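You operate a simulated robot arm through the tools that you are given. There is no shell and no other tool.

The job below is to be done with a simulated robot arm. You get a single attempt, and the scene is never put back.

TASK
Strain the white box marked south through a wide, a medium and a fine sieve.
Fine: in that order in wells one, two and three; the other white boxes stay full.

It is judged by the outcome, as a careful person would: the job done as asked, and still so three seconds after it is handed in. It fails if anything else is knocked over, pushed out of place, dropped, spilled or broken.

THE ROBOT
A 6-joint arm with a two-finger gripper, fixed in place. Base frame: the origin is on the floor under the middle of its stand, x ahead of it, y to its left, z up. Readings come in mm, rad, newtons and seconds.
It reaches about 1637 mm from its shoulder. Its first joint turns from -2.897 to 2.897 rad. Payload 3.43 kg.
Tool frame: the origin (TCP) lies between the finger pads and is the grasp point; the fingertips stand 20 mm ahead of it; z points along the fingers, y is the line along which they close. The gripper opens to 190 mm; its body begins 248 mm behind the TCP.
Orientation is told as [roll, pitch, yaw] about the base's x, y, z axes, in that order, counted from this pose: with the fingers straight down and closing along the base's y, the tool's x points along the base's -x, its y along +y and its z along -z.

THE INTERFACE
- The arm moves only by the tool step_arm. Its argument "moves" is a list of rows, each a list of 7 numbers: the shift along the tool's x, y, z in units of 20 mm (1.0 is 20 mm), then the turn, a rotation vector about the tool's x, y, z in units of 8 degrees (1.0 is 8 degrees), then the gripper command, from -1 (shut) to 1 (fully open), values between in proportion. In form: [[dx, dy, dz, wx, wy, wz, hand], ...]. A call has 1 to 20 rows; each row shifts and turns the commanded pose from where the row before left it, along the tool's axes as they then stand. A call with a number of a shift or a turn outside -1 to 1 is refused whole. Rows are played at 5 a second. More than 50 mm and 0.15 rad between two rows, or a gripper value outside its range, and nothing of the call is played. A pose out of reach is approached as far as the arm can. The call stops where the force on the tool passes 90 N (or 10 N more than at its start, if that is more) or the arm is blocked; 0.2 s more then pass. The fingers move at their own pace (about 45 mm/s each) and stop on an object; they squeeze with about 29 N. The grip force told is the motor's: it shows also when the fingers shut on nothing. Time passes only in rows, and 0.2 s behind the last, so rows that do not move let the fingers close. The reply holds the time, the measured pose of the TCP, the force on the tool along the base axes, the opening and the grip force, in the units named above and with some noise, with the torque about the TCP (base axes, N m) and any sound that the robot's microphone picked up, and new pictures: "pictures" is both (left out), scene, wrist or none.
- Cameras (640 x 400 px; columns grow to the right, rows downward): "scene" is fixed at [51.1, -648.9, 1516.5]; the picture's right is [0.65, -0.76, 0.00], its down [-0.34, -0.30, -0.89] and it looks along [0.68, 0.58, -0.45] (base axes); focal length 352 px, centre (320, 200). "wrist" rides on the gripper at [70, -8, -288] in the tool frame; the picture's right is [0.12, 0.99, 0.00], its down [-0.96, 0.12, -0.25] and it looks along [-0.25, 0.03, 0.97] (tool axes); focal length 261 px, centre (320, 200). There is no depth. A picture from a camera that has moved, and an enlarged one, comes with that camera's place and axes in the base frame and with its lens.
- move_column(by): slides the trunk up (or, below 0, down) by that many mm; the arm rides with it, the base frame stays. It gives what a move gives, with no picture.
- inspect(camera, box): a new picture of the part [left, top, right, bottom] of that camera's present view, enlarged. No time passes.
- hand_in(): hands the job in; it is judged then, once.

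Nothing tells you positions but the pictures and the camera data. Unless the task says otherwise, let go and move clear before handing in.

The tools are called after "Emit:" by a JSON object that holds its "method" and its "body". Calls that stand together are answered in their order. step_arm: Moves the arm, as the interface text tells. Its arguments: {"type":"object","properties":{"moves":{"type":"array","items":{"type":"array","items":{"type":"number"}}},"pictures":{"type":"string","enum":["both","scene","wrist","none"]}},"required":["moves"]} The other tools are called the same way: move_column (by) moves the trunk up or down; inspect (camera, box) takes an enlarged picture of a part of a camera's view; hand_in () hands the job in.

At the start:

```text
t: 0.0
position: [532.6, 251.6, 1341.6]
tool_rot: [-0.001, -0.001, 0.001]
force: [0.2, 0.6, 0.0]
torque: [0.0, -0.01, 0.01]
gripper_width: 190.0
gripper_force: 0.1
trunk travel left (down, up): [-175.0, 65.0]
```

scene: 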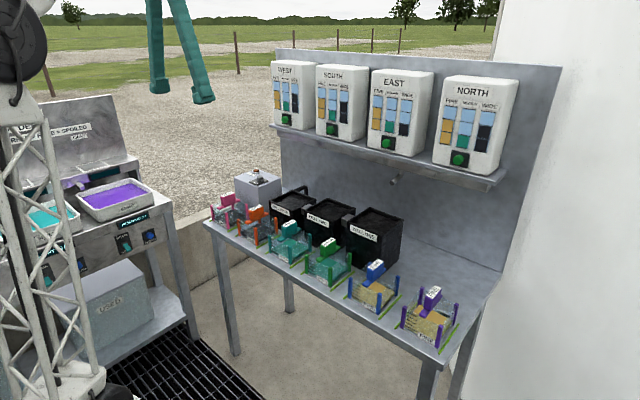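
wrist: 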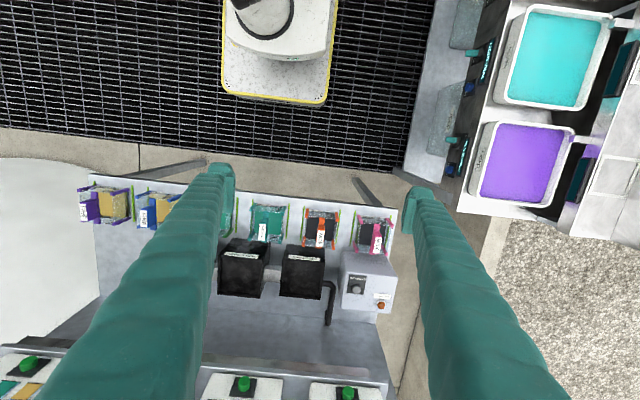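

I see a bench with four white dispensers (WEST, SOUTH, EAST, NORTH) on a shelf, six small racks with coloured-handle items in front of it, and three black boxes behind those. I'll enlarge the pictures to read the labels before moving anything.

Emit:
{"method": "inspect", "body": {"camera": "scene", "box": [260, 50, 420, 150]}}

Emit:
{"method": "inspect", "body": {"camera": "scene", "box": [400, 60, 560, 160]}}

Emit:
{"method": "inspect", "body": {"camera": "scene", "box": [200, 160, 360, 260]}}

Emit:
{"method": "inspect", "body": {"camera": "scene", "box": [310, 200, 470, 300]}}

Emit:
{"method": "inspect", "body": {"camera": "scene", "box": [340, 240, 500, 340]}}

Emit:
{"method": "inspect", "body": {"camera": "scene", "box": [0, 100, 240, 250]}}

Emit:
{"method": "inspect", "body": {"camera": "scene", "box": [0, 220, 240, 370]}}

Emit:
{"method": "inspect", "body": {"camera": "wrist", "box": [60, 160, 240, 272]}}

Emit:
{"method": "inspect", "body": {"camera": "wrist", "box": [220, 190, 420, 315]}}

```text
4.00 times, centred on (340, 100) of scene
camera zoom: at [51.1, -648.9, 1516.5], right [0.65, -0.76, 0.0], down [-0.34, -0.3, -0.89], along [0.68, 0.58, -0.45], focal length 1408 px, centre (240, 600)
```

zoom: 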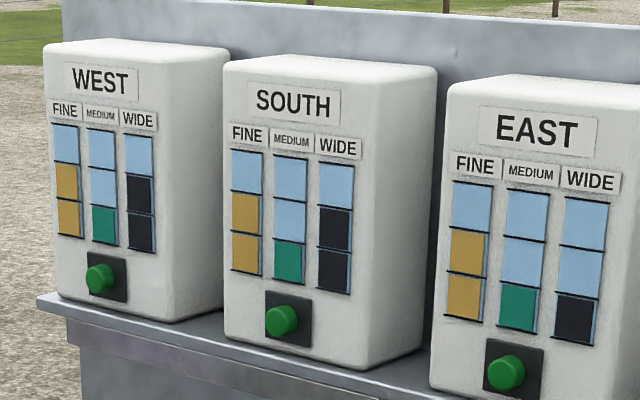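

```text
4.00 times, centred on (480, 110) of scene
camera zoom: at [51.1, -648.9, 1516.5], right [0.65, -0.76, 0.0], down [-0.34, -0.3, -0.89], along [0.68, 0.58, -0.45], focal length 1408 px, centre (-320, 560)
```

zoom: 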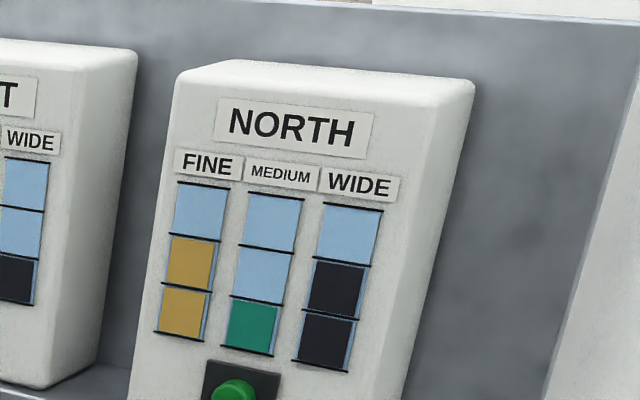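

```text
4.00 times, centred on (280, 210) of scene
camera zoom: at [51.1, -648.9, 1516.5], right [0.65, -0.76, 0.0], down [-0.34, -0.3, -0.89], along [0.68, 0.58, -0.45], focal length 1408 px, centre (480, 160)
```

zoom: 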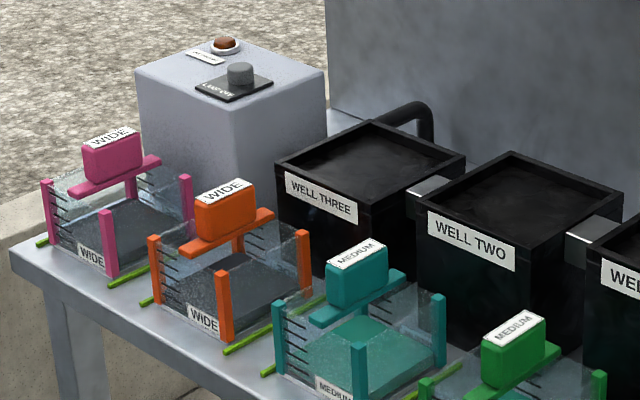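

```text
4.00 times, centred on (390, 250) of scene
camera zoom: at [51.1, -648.9, 1516.5], right [0.65, -0.76, 0.0], down [-0.34, -0.3, -0.89], along [0.68, 0.58, -0.45], focal length 1408 px, centre (40, 0)
```

zoom: 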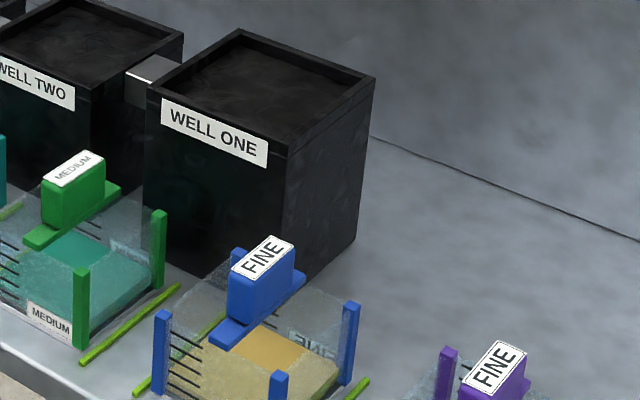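

```text
4.00 times, centred on (420, 290) of scene
camera zoom: at [51.1, -648.9, 1516.5], right [0.65, -0.76, 0.0], down [-0.34, -0.3, -0.89], along [0.68, 0.58, -0.45], focal length 1408 px, centre (-80, -160)
```

zoom: 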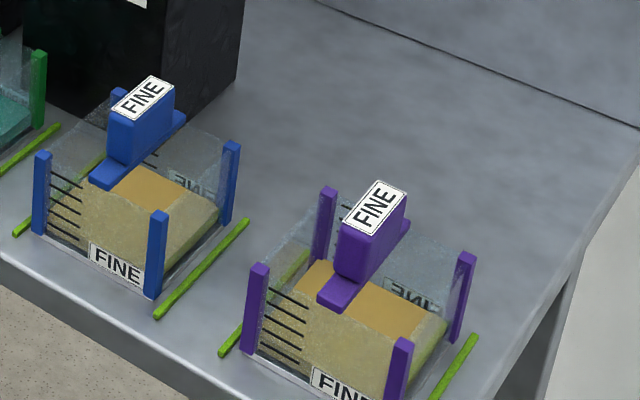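

```text
2.67 times, centred on (120, 175) of scene
camera zoom: at [51.1, -648.9, 1516.5], right [0.65, -0.76, 0.0], down [-0.34, -0.3, -0.89], along [0.68, 0.58, -0.45], focal length 939 px, centre (853, 267)
```

zoom: 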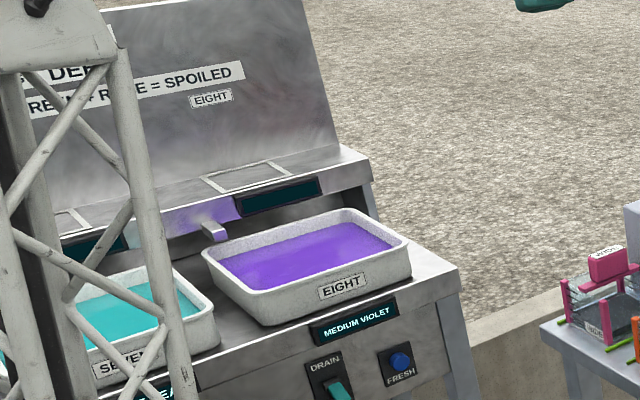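

```text
2.67 times, centred on (120, 295) of scene
camera zoom: at [51.1, -648.9, 1516.5], right [0.65, -0.76, 0.0], down [-0.34, -0.3, -0.89], along [0.68, 0.58, -0.45], focal length 939 px, centre (853, -53)
```

zoom: 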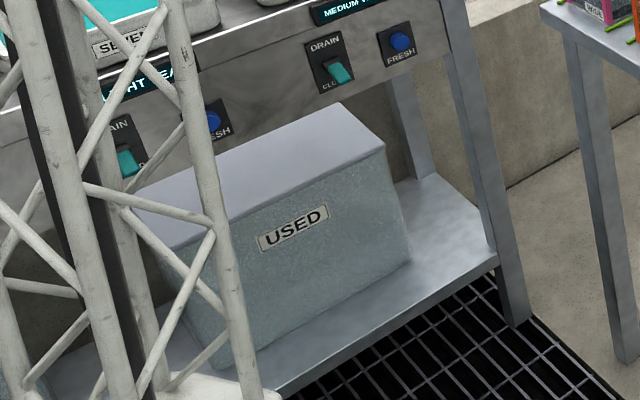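

```text
3.56 times, centred on (150, 216) of wrist
camera zoom: at [462.3, 243.4, 1629.4], right [-0.12, 0.99, 0.0], down [0.96, 0.12, 0.25], along [0.25, 0.03, -0.97], focal length 927 px, centre (924, 143)
```

zoom: 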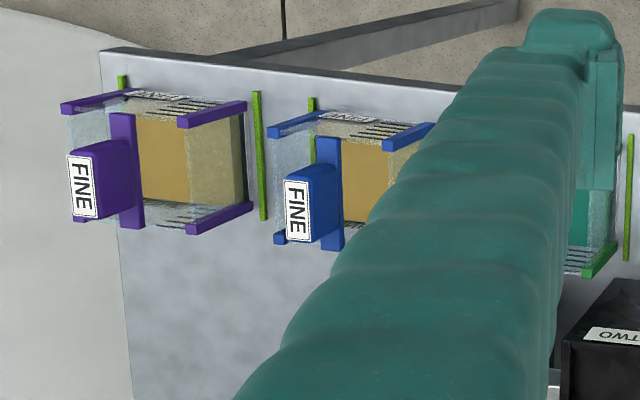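

```text
3.20 times, centred on (320, 252) of wrist
camera zoom: at [462.3, 243.4, 1629.4], right [-0.12, 0.99, 0.0], down [0.96, 0.12, 0.25], along [0.25, 0.03, -0.97], focal length 834 px, centre (320, 32)
```

zoom: 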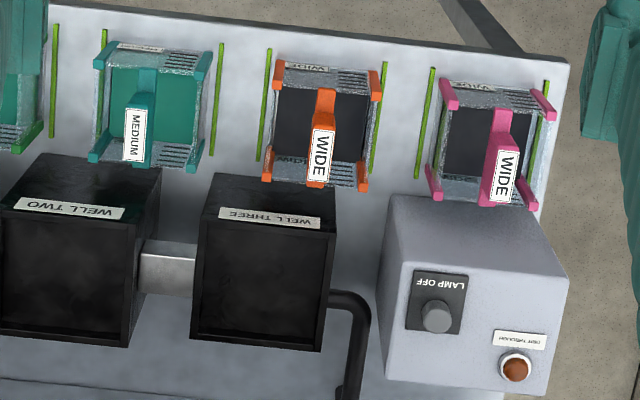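

The bench has six sieves (two wide, two medium, two fine), wells one to three joined by chutes, and a grey box with a knob and a button. I need to read the small print and the fill levels in the sieves, so I'll zoom in further.

Emit:
{"method": "inspect", "body": {"camera": "scene", "box": [205, 180, 253, 230]}}

Emit:
{"method": "inspect", "body": {"camera": "scene", "box": [230, 195, 286, 250]}}

Emit:
{"method": "inspect", "body": {"camera": "scene", "box": [262, 215, 318, 270]}}

Emit:
{"method": "inspect", "body": {"camera": "scene", "box": [300, 230, 360, 290]}}

Emit:
{"method": "inspect", "body": {"camera": "scene", "box": [340, 255, 410, 320]}}

Emit:
{"method": "inspect", "body": {"camera": "scene", "box": [395, 280, 465, 345]}}

Emit:
{"method": "inspect", "body": {"camera": "scene", "box": [230, 160, 290, 205]}}

Emit:
{"method": "inspect", "body": {"camera": "wrist", "box": [330, 260, 410, 320]}}

Emit:
{"method": "inspect", "body": {"camera": "scene", "box": [265, 170, 425, 270]}}

Emit:
{"method": "inspect", "body": {"camera": "scene", "box": [340, 150, 440, 215]}}

Emit:
{"method": "inspect", "body": {"camera": "scene", "box": [310, 60, 370, 145]}}

Emit:
{"method": "inspect", "body": {"camera": "scene", "box": [0, 110, 100, 172]}}

```text
8.00 times, centred on (229, 205) of scene
camera zoom: at [51.1, -648.9, 1516.5], right [0.65, -0.76, 0.0], down [-0.34, -0.3, -0.89], along [0.68, 0.58, -0.45], focal length 2816 px, centre (1048, 160)
```

zoom: 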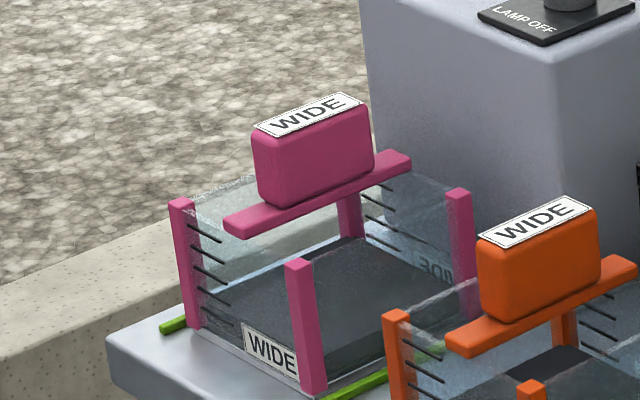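

```text
7.27 times, centred on (258, 222) of scene
camera zoom: at [51.1, -648.9, 1516.5], right [0.65, -0.76, 0.0], down [-0.34, -0.3, -0.89], along [0.68, 0.58, -0.45], focal length 2560 px, centre (771, 36)
```

zoom: 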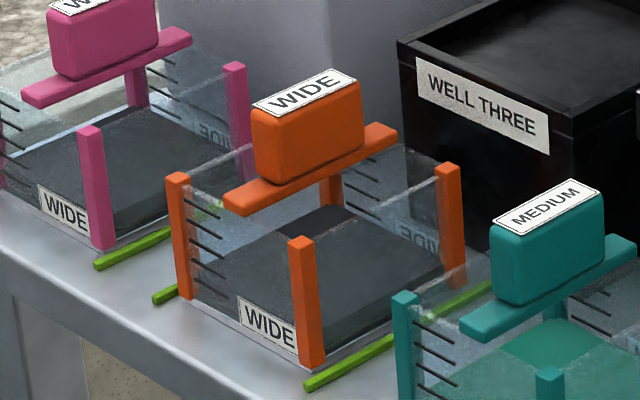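

```text
7.27 times, centred on (290, 242) of scene
camera zoom: at [51.1, -648.9, 1516.5], right [0.65, -0.76, 0.0], down [-0.34, -0.3, -0.89], along [0.68, 0.58, -0.45], focal length 2560 px, centre (538, -109)
```

zoom: 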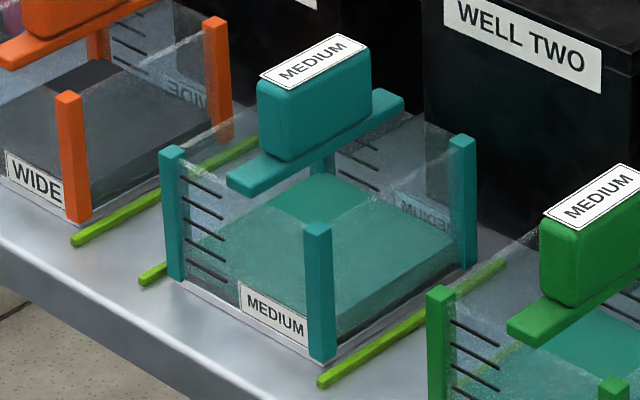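

```text
6.67 times, centred on (330, 260) of scene
camera zoom: at [51.1, -648.9, 1516.5], right [0.65, -0.76, 0.0], down [-0.34, -0.3, -0.89], along [0.68, 0.58, -0.45], focal length 2347 px, centre (253, -200)
```

zoom: 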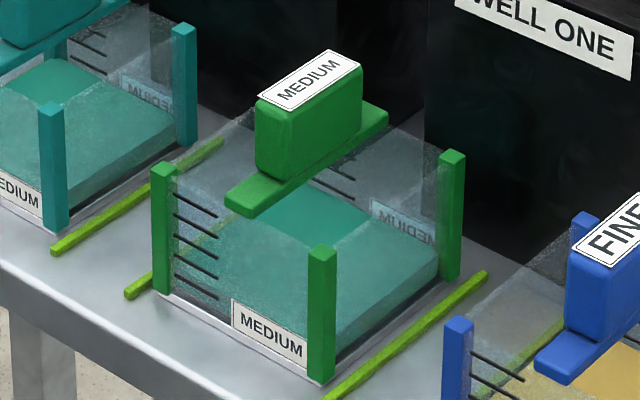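

```text
6.15 times, centred on (375, 288) of scene
camera zoom: at [51.1, -648.9, 1516.5], right [0.65, -0.76, 0.0], down [-0.34, -0.3, -0.89], along [0.68, 0.58, -0.45], focal length 2166 px, centre (-18, -338)
```

zoom: 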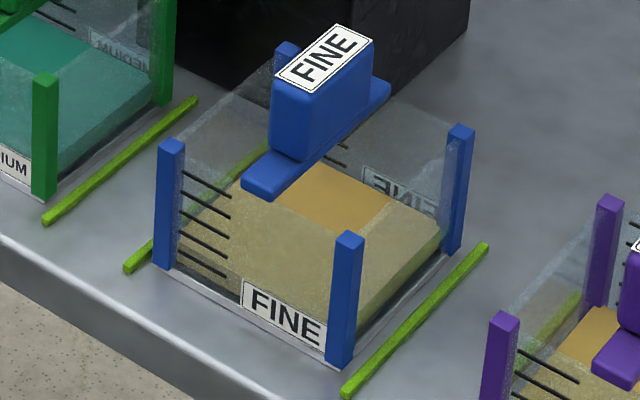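

```text
6.15 times, centred on (430, 312) of scene
camera zoom: at [51.1, -648.9, 1516.5], right [0.65, -0.76, 0.0], down [-0.34, -0.3, -0.89], along [0.68, 0.58, -0.45], focal length 2166 px, centre (-357, -492)
```

zoom: 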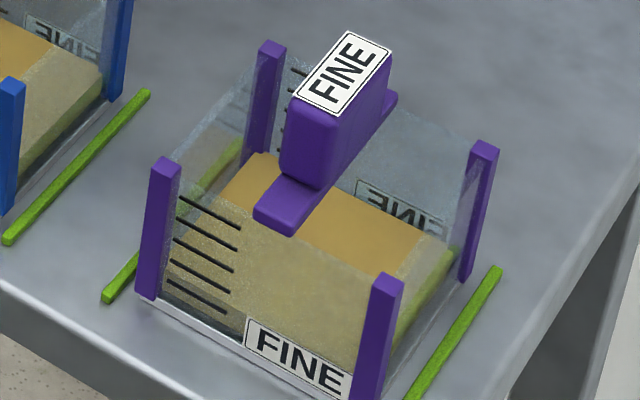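

```text
8.89 times, centred on (260, 182) of scene
camera zoom: at [51.1, -648.9, 1516.5], right [0.65, -0.76, 0.0], down [-0.34, -0.3, -0.89], along [0.68, 0.58, -0.45], focal length 3129 px, centre (853, 356)
```

zoom: 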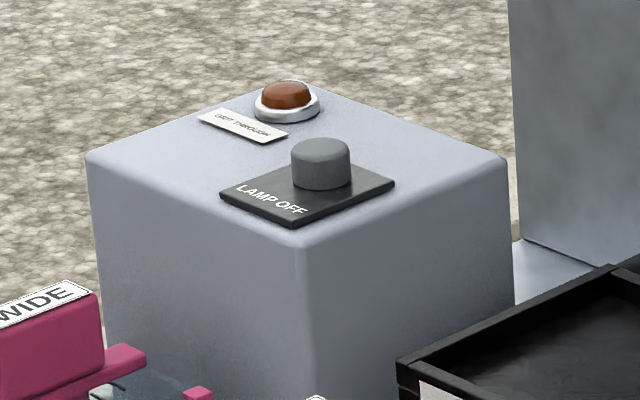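

```text
6.67 times, centred on (370, 290) of wrist
camera zoom: at [462.3, 243.4, 1629.4], right [-0.12, 0.99, 0.0], down [0.96, 0.12, 0.25], along [0.25, 0.03, -0.97], focal length 1738 px, centre (-13, -400)
```

zoom: 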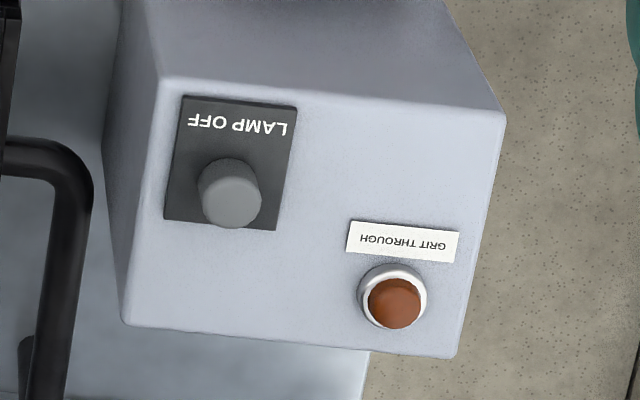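

```text
4.00 times, centred on (345, 220) of scene
camera zoom: at [51.1, -648.9, 1516.5], right [0.65, -0.76, 0.0], down [-0.34, -0.3, -0.89], along [0.68, 0.58, -0.45], focal length 1408 px, centre (220, 120)
```

zoom: 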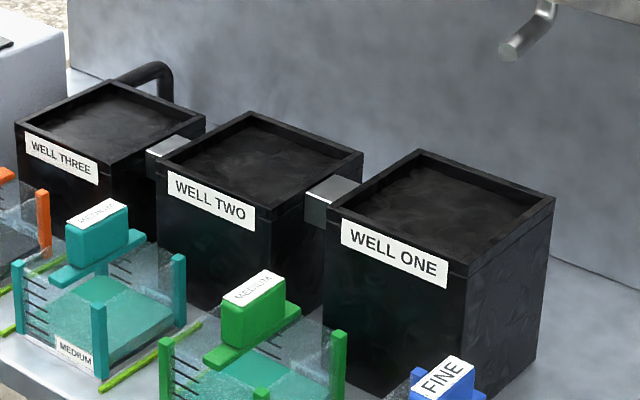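

```text
6.15 times, centred on (390, 182) of scene
camera zoom: at [51.1, -648.9, 1516.5], right [0.65, -0.76, 0.0], down [-0.34, -0.3, -0.89], along [0.68, 0.58, -0.45], focal length 2166 px, centre (-111, 308)
```

zoom: 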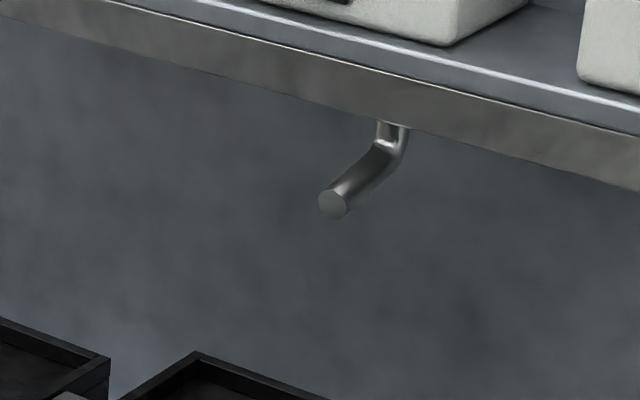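

```text
4.71 times, centred on (340, 102) of scene
camera zoom: at [51.1, -648.9, 1516.5], right [0.65, -0.76, 0.0], down [-0.34, -0.3, -0.89], along [0.68, 0.58, -0.45], focal length 1657 px, centre (226, 659)
```

zoom: 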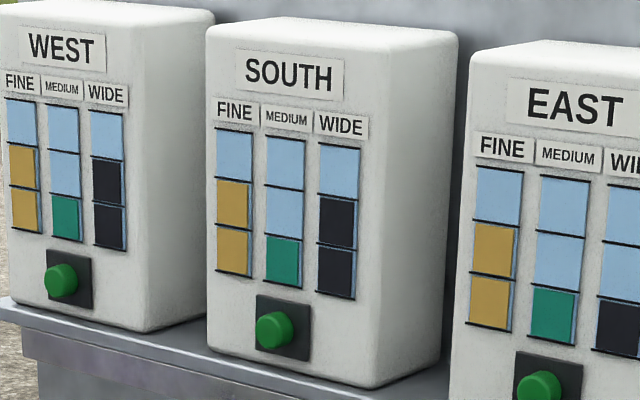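

```text
6.40 times, centred on (50, 141) of scene
camera zoom: at [51.1, -648.9, 1516.5], right [0.65, -0.76, 0.0], down [-0.34, -0.3, -0.89], along [0.68, 0.58, -0.45], focal length 2253 px, centre (2048, 578)
```

zoom: 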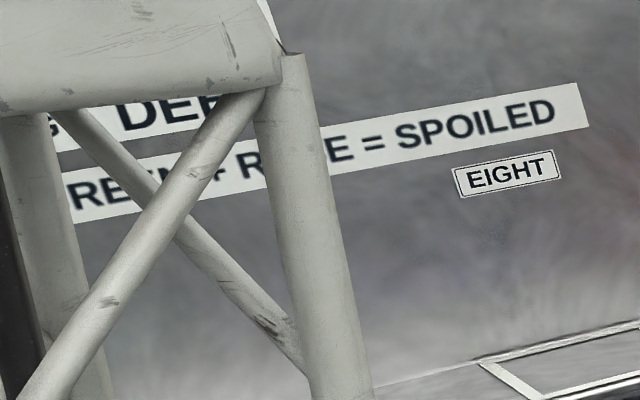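

I take the layout to be three stepped wells at x≈930, with well one at y≈-138, well two at y≈46 and well three at y≈240. The sieves stand in front at x≈775, and SOUTH's green button is near (1027, 137, 1166). Next I'll lower the wrist camera with the hand wide open to check the wells and the sieve fill levels up close.

Emit:
{"method": "step_arm", "body": {"moves": [[-0.35, -0.75, 0.95, 0, 0, 0, 1], [-0.35, -0.75, 0.95, 0, 0, 0, 1], [-0.35, -0.75, 0.95, 0, 0, 0, 1], [-0.35, -0.75, 0.95, 0, 0, 0, 1], [-0.35, -0.75, 0.95, 0, 0, 0, 1], [-0.35, -0.75, 0.95, 0, 0, 0, 1], [-0.35, -0.75, 0.95, 0, 0, 0, 1], [-0.35, -0.75, 0.95, 0, 0, 0, 1], [-0.35, -0.75, 0.95, 0, 0, 0, 1], [-0.35, -0.75, 0.95, 0, 0, 0, 1]], "pictures": "both"}}

```text
t: 2.2
position: [602.2, 103.1, 1151.5]
tool_rot: [0.0, -0.001, 0.0]
force: [-0.5, 0.6, -0.6]
torque: [0.0, -0.02, -0.01]
gripper_width: 189.8
gripper_force: 0.0
trunk travel left (down, up): [-175.0, 65.0]
camera wrist: at [532.3, 93.6, 1439.7], right [-0.12, 0.99, 0.0], down [0.96, 0.12, 0.25], along [0.25, 0.03, -0.97], focal length 261 px, centre (320, 200)
```

scene: 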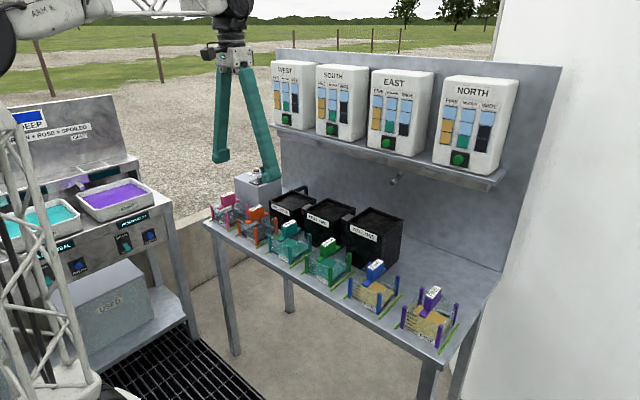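
wrist: 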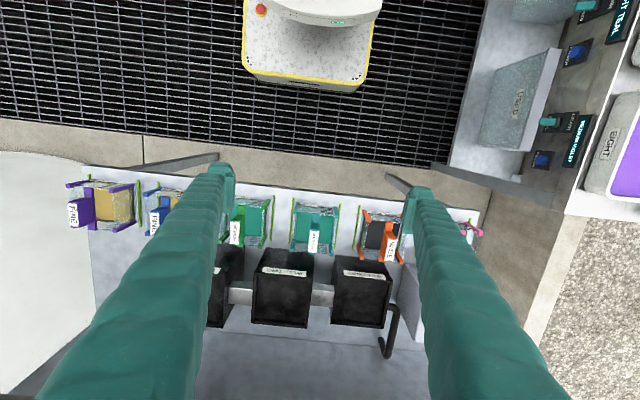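

The move went as commanded and the view is clear. Now I'll go a little lower and tilt the hand forward by 32° to see the sieve fronts and well openings from the robot side.

Emit:
{"method": "step_arm", "body": {"moves": [[0, 0, 1, 0, -0.8, 0, 1], [0, 0, 1, 0, -0.8, 0, 1], [0, 0, 1, 0, -0.8, 0, 1], [0, 0, 1, 0, -0.8, 0, 1], [0, 0, 1, 0, -0.8, 0, 1]], "pictures": "both"}}

```text
t: 3.4
position: [624.7, 102.7, 1055.3]
tool_rot: [0.0, -0.561, 0.0]
force: [1.3, -1.1, 0.2]
torque: [-0.02, 0.03, 0.0]
gripper_width: 190.0
gripper_force: 0.1
trunk travel left (down, up): [-175.0, 65.0]
camera wrist: at [413.3, 92.5, 1262.1], right [-0.1, 0.99, -0.06], down [0.68, 0.12, 0.72], along [0.72, 0.03, -0.69], focal length 261 px, centre (320, 200)
```

scene: 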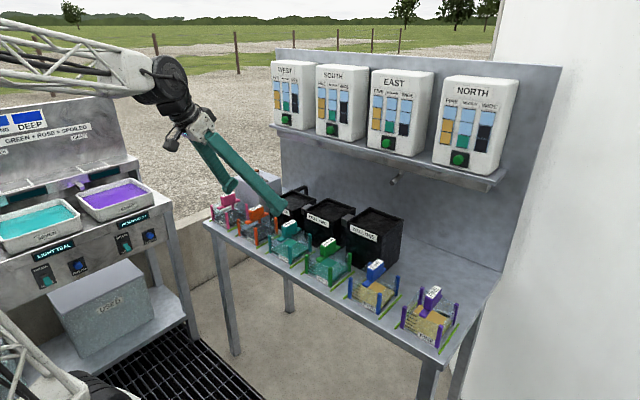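
wrist: 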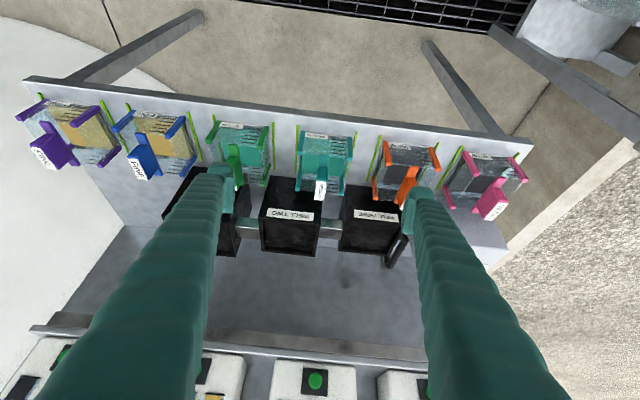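

From here I see all six sieves and the wells from the robot side, upside down. I'll enlarge each one.

Emit:
{"method": "inspect", "body": {"camera": "wrist", "box": [430, 140, 530, 225]}}

Emit:
{"method": "inspect", "body": {"camera": "wrist", "box": [360, 130, 450, 210]}}

Emit:
{"method": "inspect", "body": {"camera": "wrist", "box": [280, 120, 370, 205]}}

Emit:
{"method": "inspect", "body": {"camera": "wrist", "box": [195, 110, 285, 195]}}

Emit:
{"method": "inspect", "body": {"camera": "wrist", "box": [100, 95, 210, 185]}}

Emit:
{"method": "inspect", "body": {"camera": "wrist", "box": [10, 90, 130, 180]}}

Emit:
{"method": "inspect", "body": {"camera": "wrist", "box": [160, 150, 420, 300]}}

```text
4.71 times, centred on (480, 182) of wrist
camera zoom: at [413.3, 92.5, 1262.1], right [-0.1, 0.99, -0.06], down [0.68, 0.12, 0.72], along [0.72, 0.03, -0.69], focal length 1227 px, centre (-433, 282)
```

zoom: 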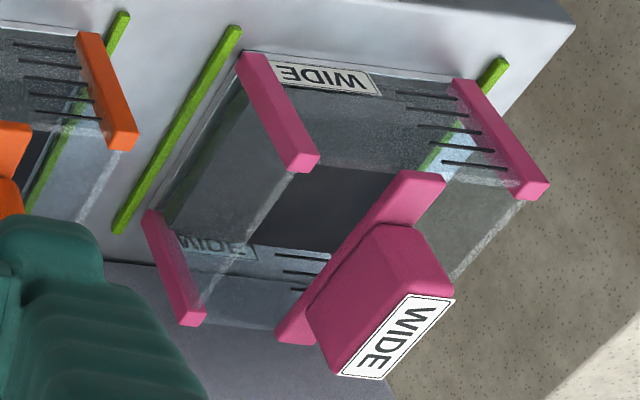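

```text
5.00 times, centred on (405, 170) of wrist
camera zoom: at [413.3, 92.5, 1262.1], right [-0.1, 0.99, -0.06], down [0.68, 0.12, 0.72], along [0.72, 0.03, -0.69], focal length 1303 px, centre (-105, 350)
```

zoom: 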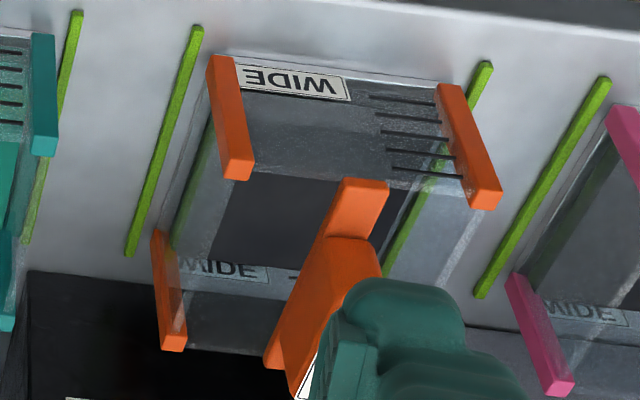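

```text
4.71 times, centred on (325, 162) of wrist
camera zoom: at [413.3, 92.5, 1262.1], right [-0.1, 0.99, -0.06], down [0.68, 0.12, 0.72], along [0.72, 0.03, -0.69], focal length 1227 px, centre (296, 376)
```

zoom: 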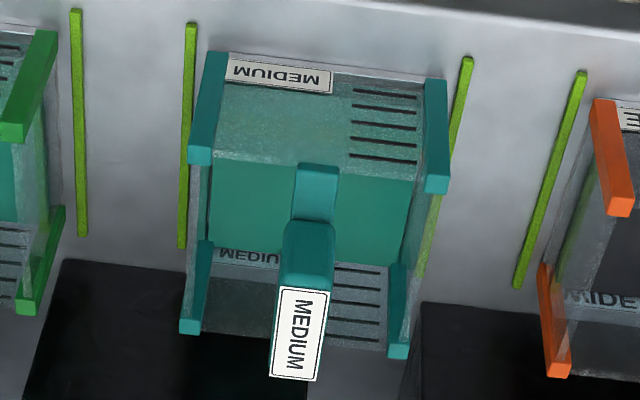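

```text
4.71 times, centred on (240, 152) of wrist
camera zoom: at [413.3, 92.5, 1262.1], right [-0.1, 0.99, -0.06], down [0.68, 0.12, 0.72], along [0.72, 0.03, -0.69], focal length 1227 px, centre (696, 424)
```

zoom: 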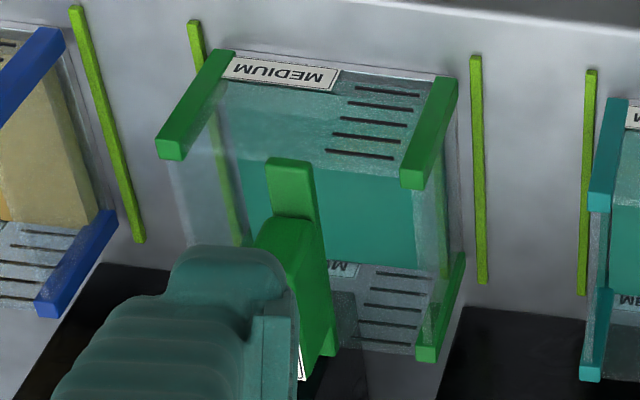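

```text
4.44 times, centred on (155, 140) of wrist
camera zoom: at [413.3, 92.5, 1262.1], right [-0.1, 0.99, -0.06], down [0.68, 0.12, 0.72], along [0.72, 0.03, -0.69], focal length 1158 px, centre (1053, 467)
```

zoom: 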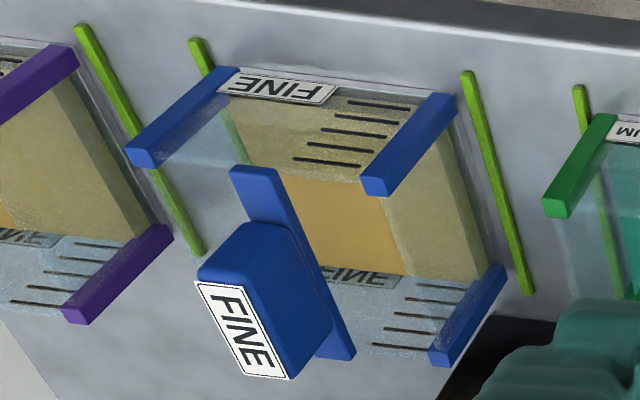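

```text
4.44 times, centred on (70, 135) of wrist
camera zoom: at [413.3, 92.5, 1262.1], right [-0.1, 0.99, -0.06], down [0.68, 0.12, 0.72], along [0.72, 0.03, -0.69], focal length 1158 px, centre (1431, 489)
```

zoom: 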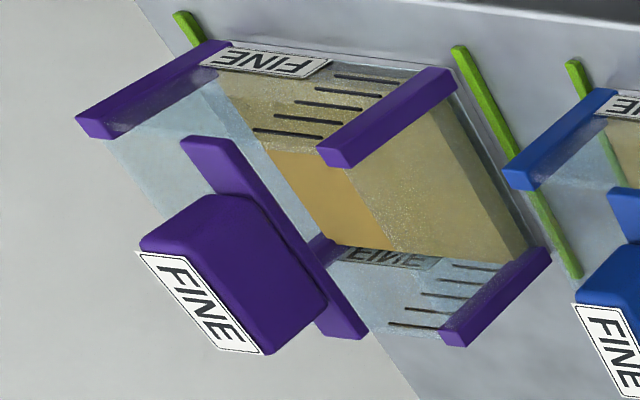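

```text
2.46 times, centred on (290, 225) of wrist
camera zoom: at [413.3, 92.5, 1262.1], right [-0.1, 0.99, -0.06], down [0.68, 0.12, 0.72], along [0.72, 0.03, -0.69], focal length 642 px, centre (394, 138)
```

zoom: 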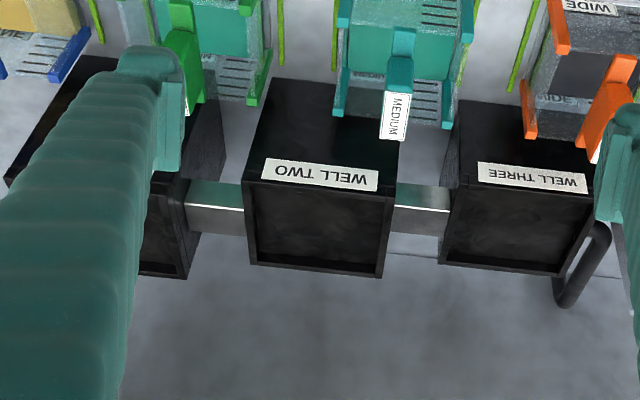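

The fill level in each sieve isn't clear from this steep angle. I'll tilt more and go lower, staying about 80 mm in front of the bench items, so I can read the levels against the tick marks.

Emit:
{"method": "step_arm", "body": {"moves": [[0.82, 0, 0.59, 0, -0.5, 0, 1], [0.82, 0, 0.59, 0, -0.5, 0, 1], [0.82, 0, 0.59, 0, -0.5, 0, 1], [0.82, 0, 0.59, 0, -0.5, 0, 1], [0.82, 0, 0.59, 0, -0.5, 0, 1], [0.82, 0, 0.59, 0, -0.5, 0, 1], [0.82, 0, 0.59, 0, -0.5, 0, 1]], "pictures": "both"}}

```text
t: 5.0
position: [639.9, 123.9, 992.5]
tool_rot: [-0.003, -1.033, 0.0]
force: [-0.2, -0.3, 1.4]
torque: [0.02, 0.01, 0.08]
gripper_width: 189.6
gripper_force: 0.0
out of reach, approached as far as the arm can: row 6, 7
trunk travel left (down, up): [-175.0, 65.0]
camera wrist: at [355.7, 116.0, 1079.4], right [-0.06, 0.99, -0.1], down [0.28, 0.12, 0.95], along [0.96, 0.03, -0.28], focal length 261 px, centre (320, 200)
```

scene: 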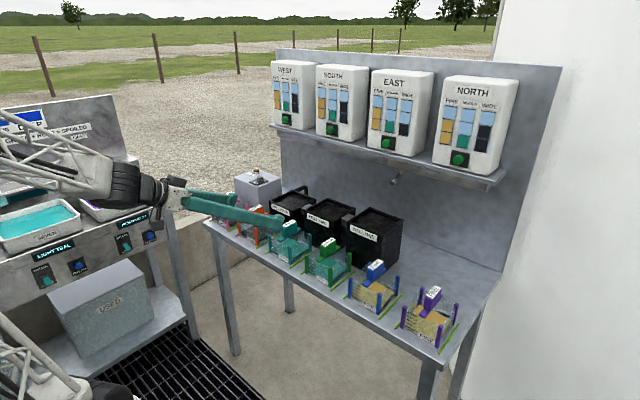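
wrist: 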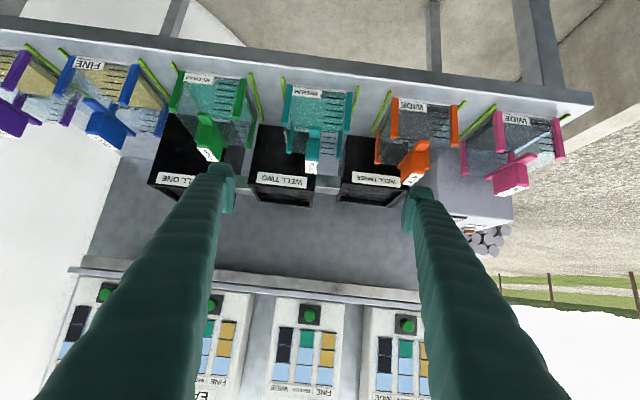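

The arm reached its limit at about 59° pitch, but the view is flatter now. I'll enlarge the sieves from here.

Emit:
{"method": "inspect", "body": {"camera": "wrist", "box": [455, 95, 575, 205]}}

Emit:
{"method": "inspect", "body": {"camera": "wrist", "box": [365, 85, 470, 190]}}

Emit:
{"method": "inspect", "body": {"camera": "wrist", "box": [270, 75, 375, 180]}}

Emit:
{"method": "inspect", "body": {"camera": "wrist", "box": [155, 60, 265, 170]}}

Emit:
{"method": "inspect", "body": {"camera": "wrist", "box": [45, 45, 165, 155]}}

Emit:
{"method": "inspect", "body": {"camera": "wrist", "box": [0, 40, 100, 145]}}

Emit:
{"method": "inspect", "body": {"camera": "wrist", "box": [140, 120, 420, 280]}}

Emit:
{"method": "inspect", "body": {"camera": "wrist", "box": [230, 280, 440, 400]}}

```text
3.64 times, centred on (515, 150) of wrist
camera zoom: at [355.7, 116.0, 1079.4], right [-0.06, 0.99, -0.1], down [0.28, 0.12, 0.95], along [0.96, 0.03, -0.28], focal length 948 px, centre (-389, 382)
```

zoom: 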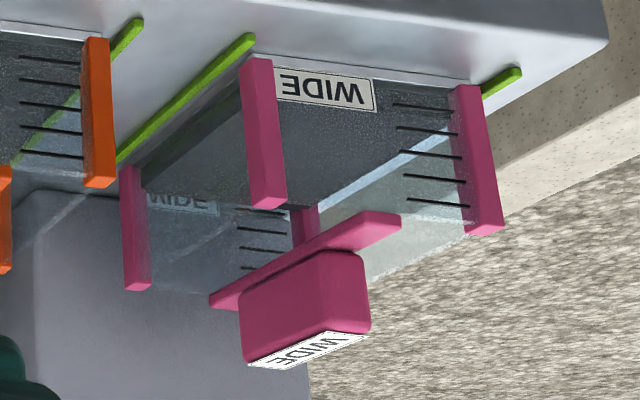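

```text
3.81 times, centred on (418, 138) of wrist
camera zoom: at [355.7, 116.0, 1079.4], right [-0.06, 0.99, -0.1], down [0.28, 0.12, 0.95], along [0.96, 0.03, -0.28], focal length 993 px, centre (-51, 438)
```

zoom: 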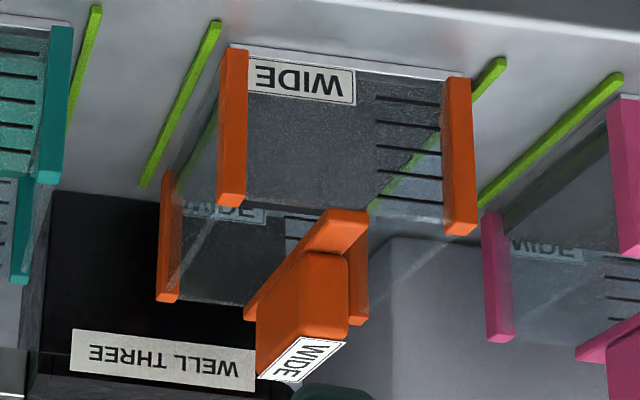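

```text
3.81 times, centred on (322, 128) of wrist
camera zoom: at [355.7, 116.0, 1079.4], right [-0.06, 0.99, -0.1], down [0.28, 0.12, 0.95], along [0.96, 0.03, -0.28], focal length 993 px, centre (310, 476)
```

zoom: 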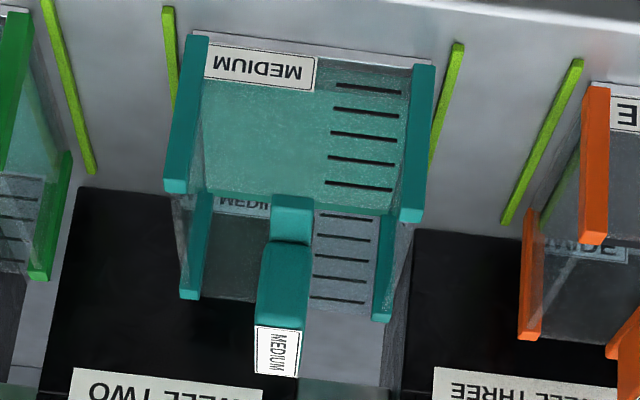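

```text
3.64 times, centred on (210, 115) of wrist
camera zoom: at [355.7, 116.0, 1079.4], right [-0.06, 0.99, -0.1], down [0.28, 0.12, 0.95], along [0.96, 0.03, -0.28], focal length 948 px, centre (720, 509)
```

zoom: 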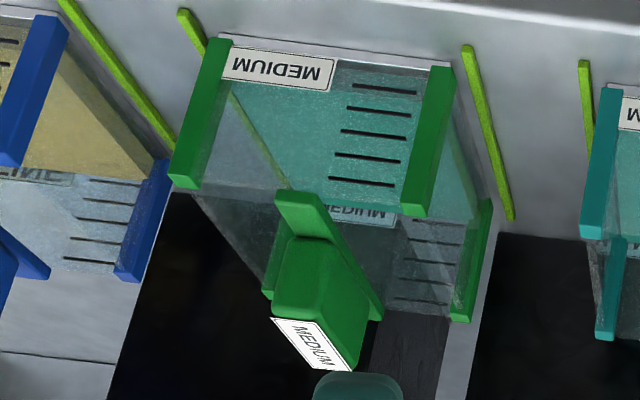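

```text
3.64 times, centred on (105, 100) of wrist
camera zoom: at [355.7, 116.0, 1079.4], right [-0.06, 0.99, -0.1], down [0.28, 0.12, 0.95], along [0.96, 0.03, -0.28], focal length 948 px, centre (1102, 564)
```

zoom: 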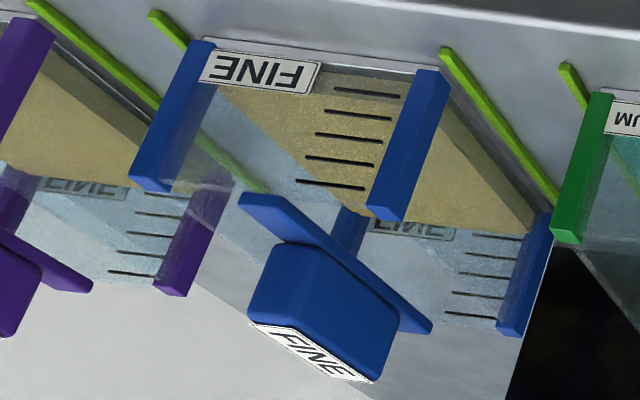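

```text
3.81 times, centred on (50, 92) of wrist
camera zoom: at [355.7, 116.0, 1079.4], right [-0.06, 0.99, -0.1], down [0.28, 0.12, 0.95], along [0.96, 0.03, -0.28], focal length 993 px, centre (1349, 610)
```

zoom: 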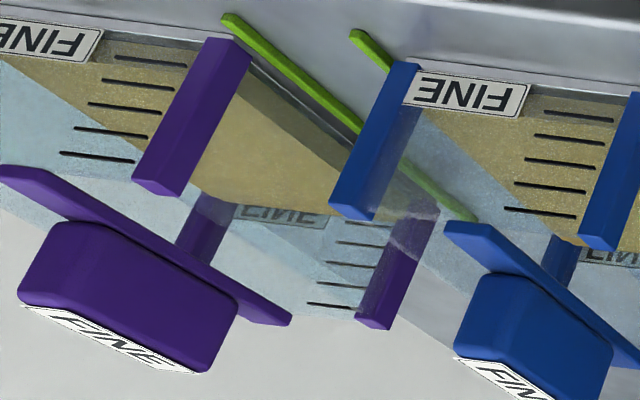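

```text
2.29 times, centred on (280, 200) of wrist
camera zoom: at [355.7, 116.0, 1079.4], right [-0.06, 0.99, -0.1], down [0.28, 0.12, 0.95], along [0.96, 0.03, -0.28], focal length 596 px, centre (411, 200)
```

zoom: 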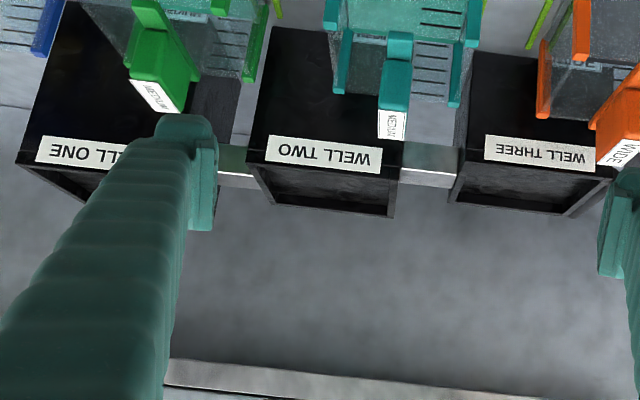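

```text
3.05 times, centred on (335, 340) of wrist
camera zoom: at [355.7, 116.0, 1079.4], right [-0.06, 0.99, -0.1], down [0.28, 0.12, 0.95], along [0.96, 0.03, -0.28], focal length 794 px, centre (274, -227)
```

zoom: 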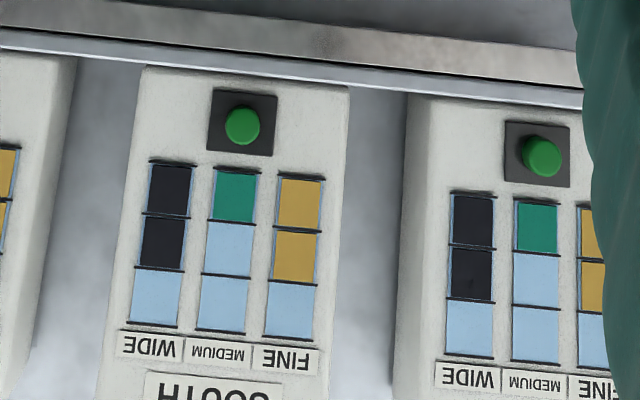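

The sieves each have five ticks, and both the fill and the floor heights matter. I'll lower the trunk 100 mm to get a nearly horizontal view; the fingertips are at x≈660, clear of the sieves at x≈720.

Emit:
{"method": "move_column", "body": {"by": -100}}

Emit:
{"method": "inspect", "body": {"camera": "wrist", "box": [0, 0, 640, 400]}}

Emit:
{"method": "inspect", "body": {"camera": "scene", "box": [0, 0, 640, 400]}}

```text
t: 6.3
position: [638.5, 123.2, 892.1]
tool_rot: [-0.003, -1.035, 0.0]
force: [-0.4, -0.3, -0.4]
torque: [0.01, 0.02, 0.01]
gripper_width: 189.8
gripper_force: 0.1
trunk travel left (down, up): [-75.0, 165.0]
```

```text
1.00 times, centred on (320, 200) of wrist (not enlarged: the box is as wide or as high as the picture)
camera zoom: at [356.1, 115.9, 979.5], right [-0.06, 0.99, -0.1], down [0.28, 0.12, 0.95], along [0.96, 0.03, -0.29], focal length 261 px, centre (320, 200)
```

zoom: 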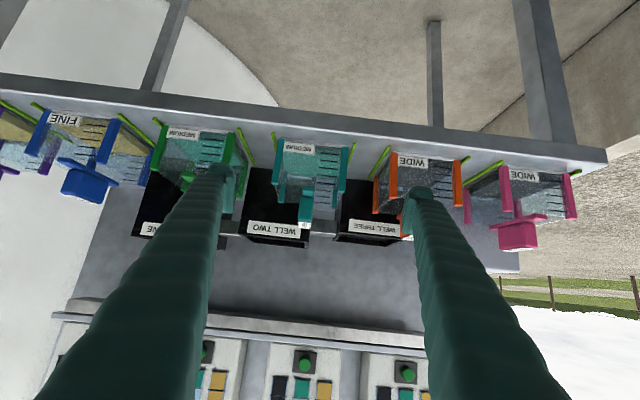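

```text
1.00 times, centred on (320, 200) of scene (not enlarged: the box is as wide or as high as the picture)
camera zoom: at [51.1, -648.9, 1516.5], right [0.65, -0.76, 0.0], down [-0.34, -0.3, -0.89], along [0.68, 0.58, -0.45], focal length 352 px, centre (320, 200)
```

zoom: 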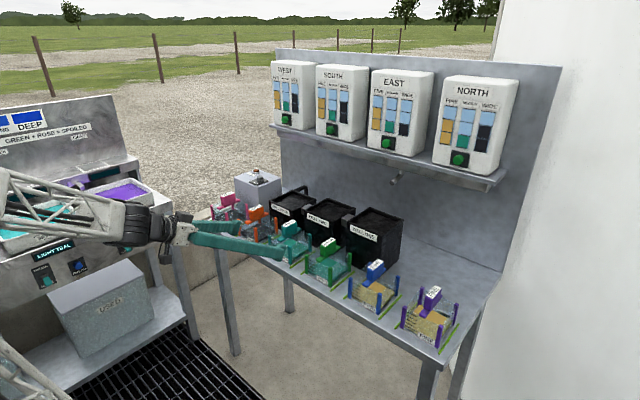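

Emit:
{"method": "inspect", "body": {"camera": "wrist", "box": [490, 155, 590, 225]}}

Emit:
{"method": "inspect", "body": {"camera": "wrist", "box": [380, 140, 475, 210]}}

Emit:
{"method": "inspect", "body": {"camera": "wrist", "box": [265, 130, 360, 200]}}

Emit:
{"method": "inspect", "body": {"camera": "wrist", "box": [150, 115, 250, 185]}}

Emit:
{"method": "inspect", "body": {"camera": "wrist", "box": [30, 100, 135, 175]}}

Emit:
{"method": "inspect", "body": {"camera": "wrist", "box": [0, 100, 60, 180]}}

```text
5.71 times, centred on (540, 190) of wrist
camera zoom: at [356.1, 115.9, 979.5], right [-0.06, 0.99, -0.1], down [0.28, 0.12, 0.95], along [0.96, 0.03, -0.29], focal length 1489 px, centre (-937, 257)
```

zoom: 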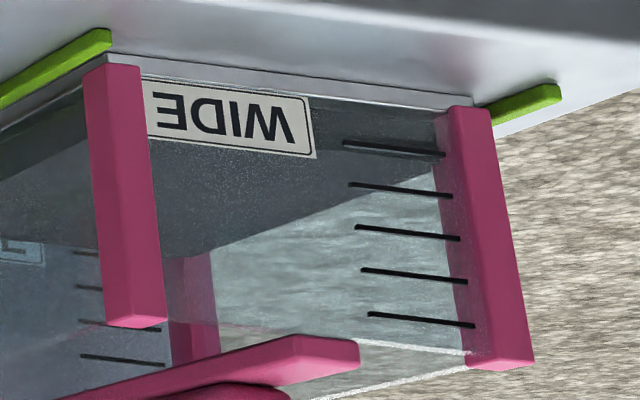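

```text
5.71 times, centred on (428, 175) of wrist
camera zoom: at [356.1, 115.9, 979.5], right [-0.06, 0.99, -0.1], down [0.28, 0.12, 0.95], along [0.96, 0.03, -0.29], focal length 1489 px, centre (-294, 343)
```

zoom: 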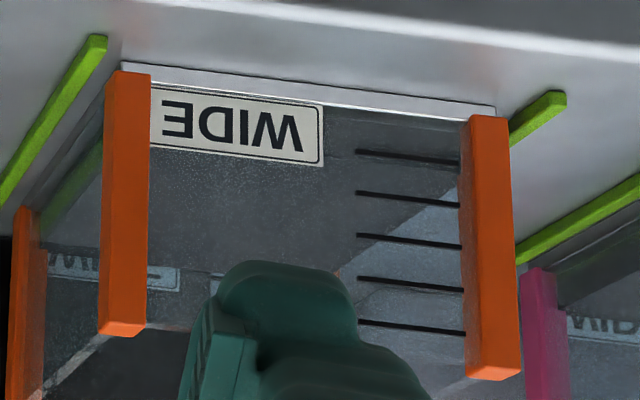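

```text
5.71 times, centred on (312, 165) of wrist
camera zoom: at [356.1, 115.9, 979.5], right [-0.06, 0.99, -0.1], down [0.28, 0.12, 0.95], along [0.96, 0.03, -0.29], focal length 1489 px, centre (363, 400)
```

zoom: 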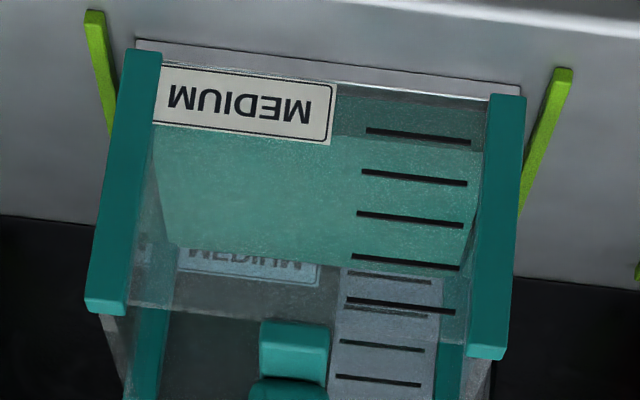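

```text
5.71 times, centred on (200, 150) of wrist
camera zoom: at [356.1, 115.9, 979.5], right [-0.06, 0.99, -0.1], down [0.28, 0.12, 0.95], along [0.96, 0.03, -0.29], focal length 1489 px, centre (1006, 486)
```

zoom: 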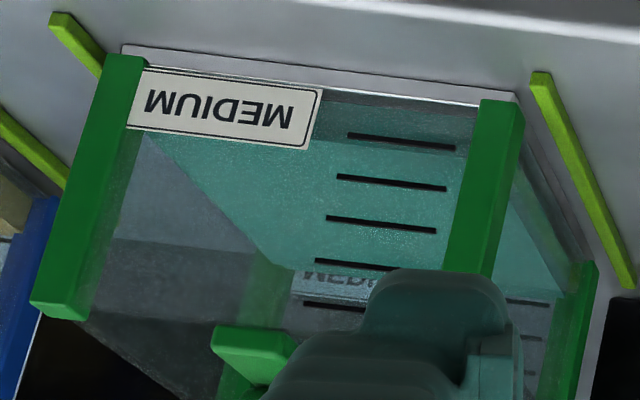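

```text
5.33 times, centred on (82, 138) of wrist
camera zoom: at [356.1, 115.9, 979.5], right [-0.06, 0.99, -0.1], down [0.28, 0.12, 0.95], along [0.96, 0.03, -0.29], focal length 1390 px, centre (1587, 533)
```

zoom: 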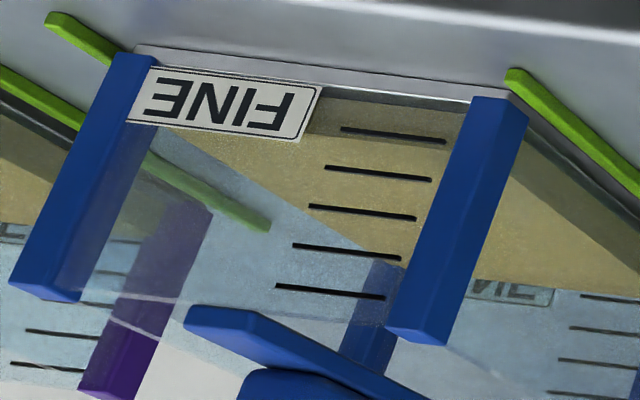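

```text
5.00 times, centred on (30, 140) of wrist
camera zoom: at [356.1, 115.9, 979.5], right [-0.06, 0.99, -0.1], down [0.28, 0.12, 0.95], along [0.96, 0.03, -0.29], focal length 1303 px, centre (1770, 500)
```

zoom: 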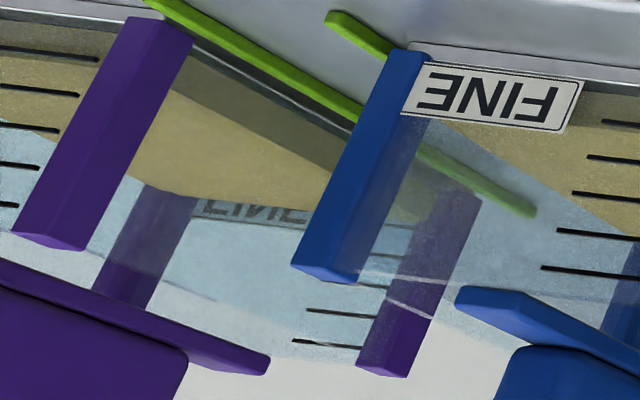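

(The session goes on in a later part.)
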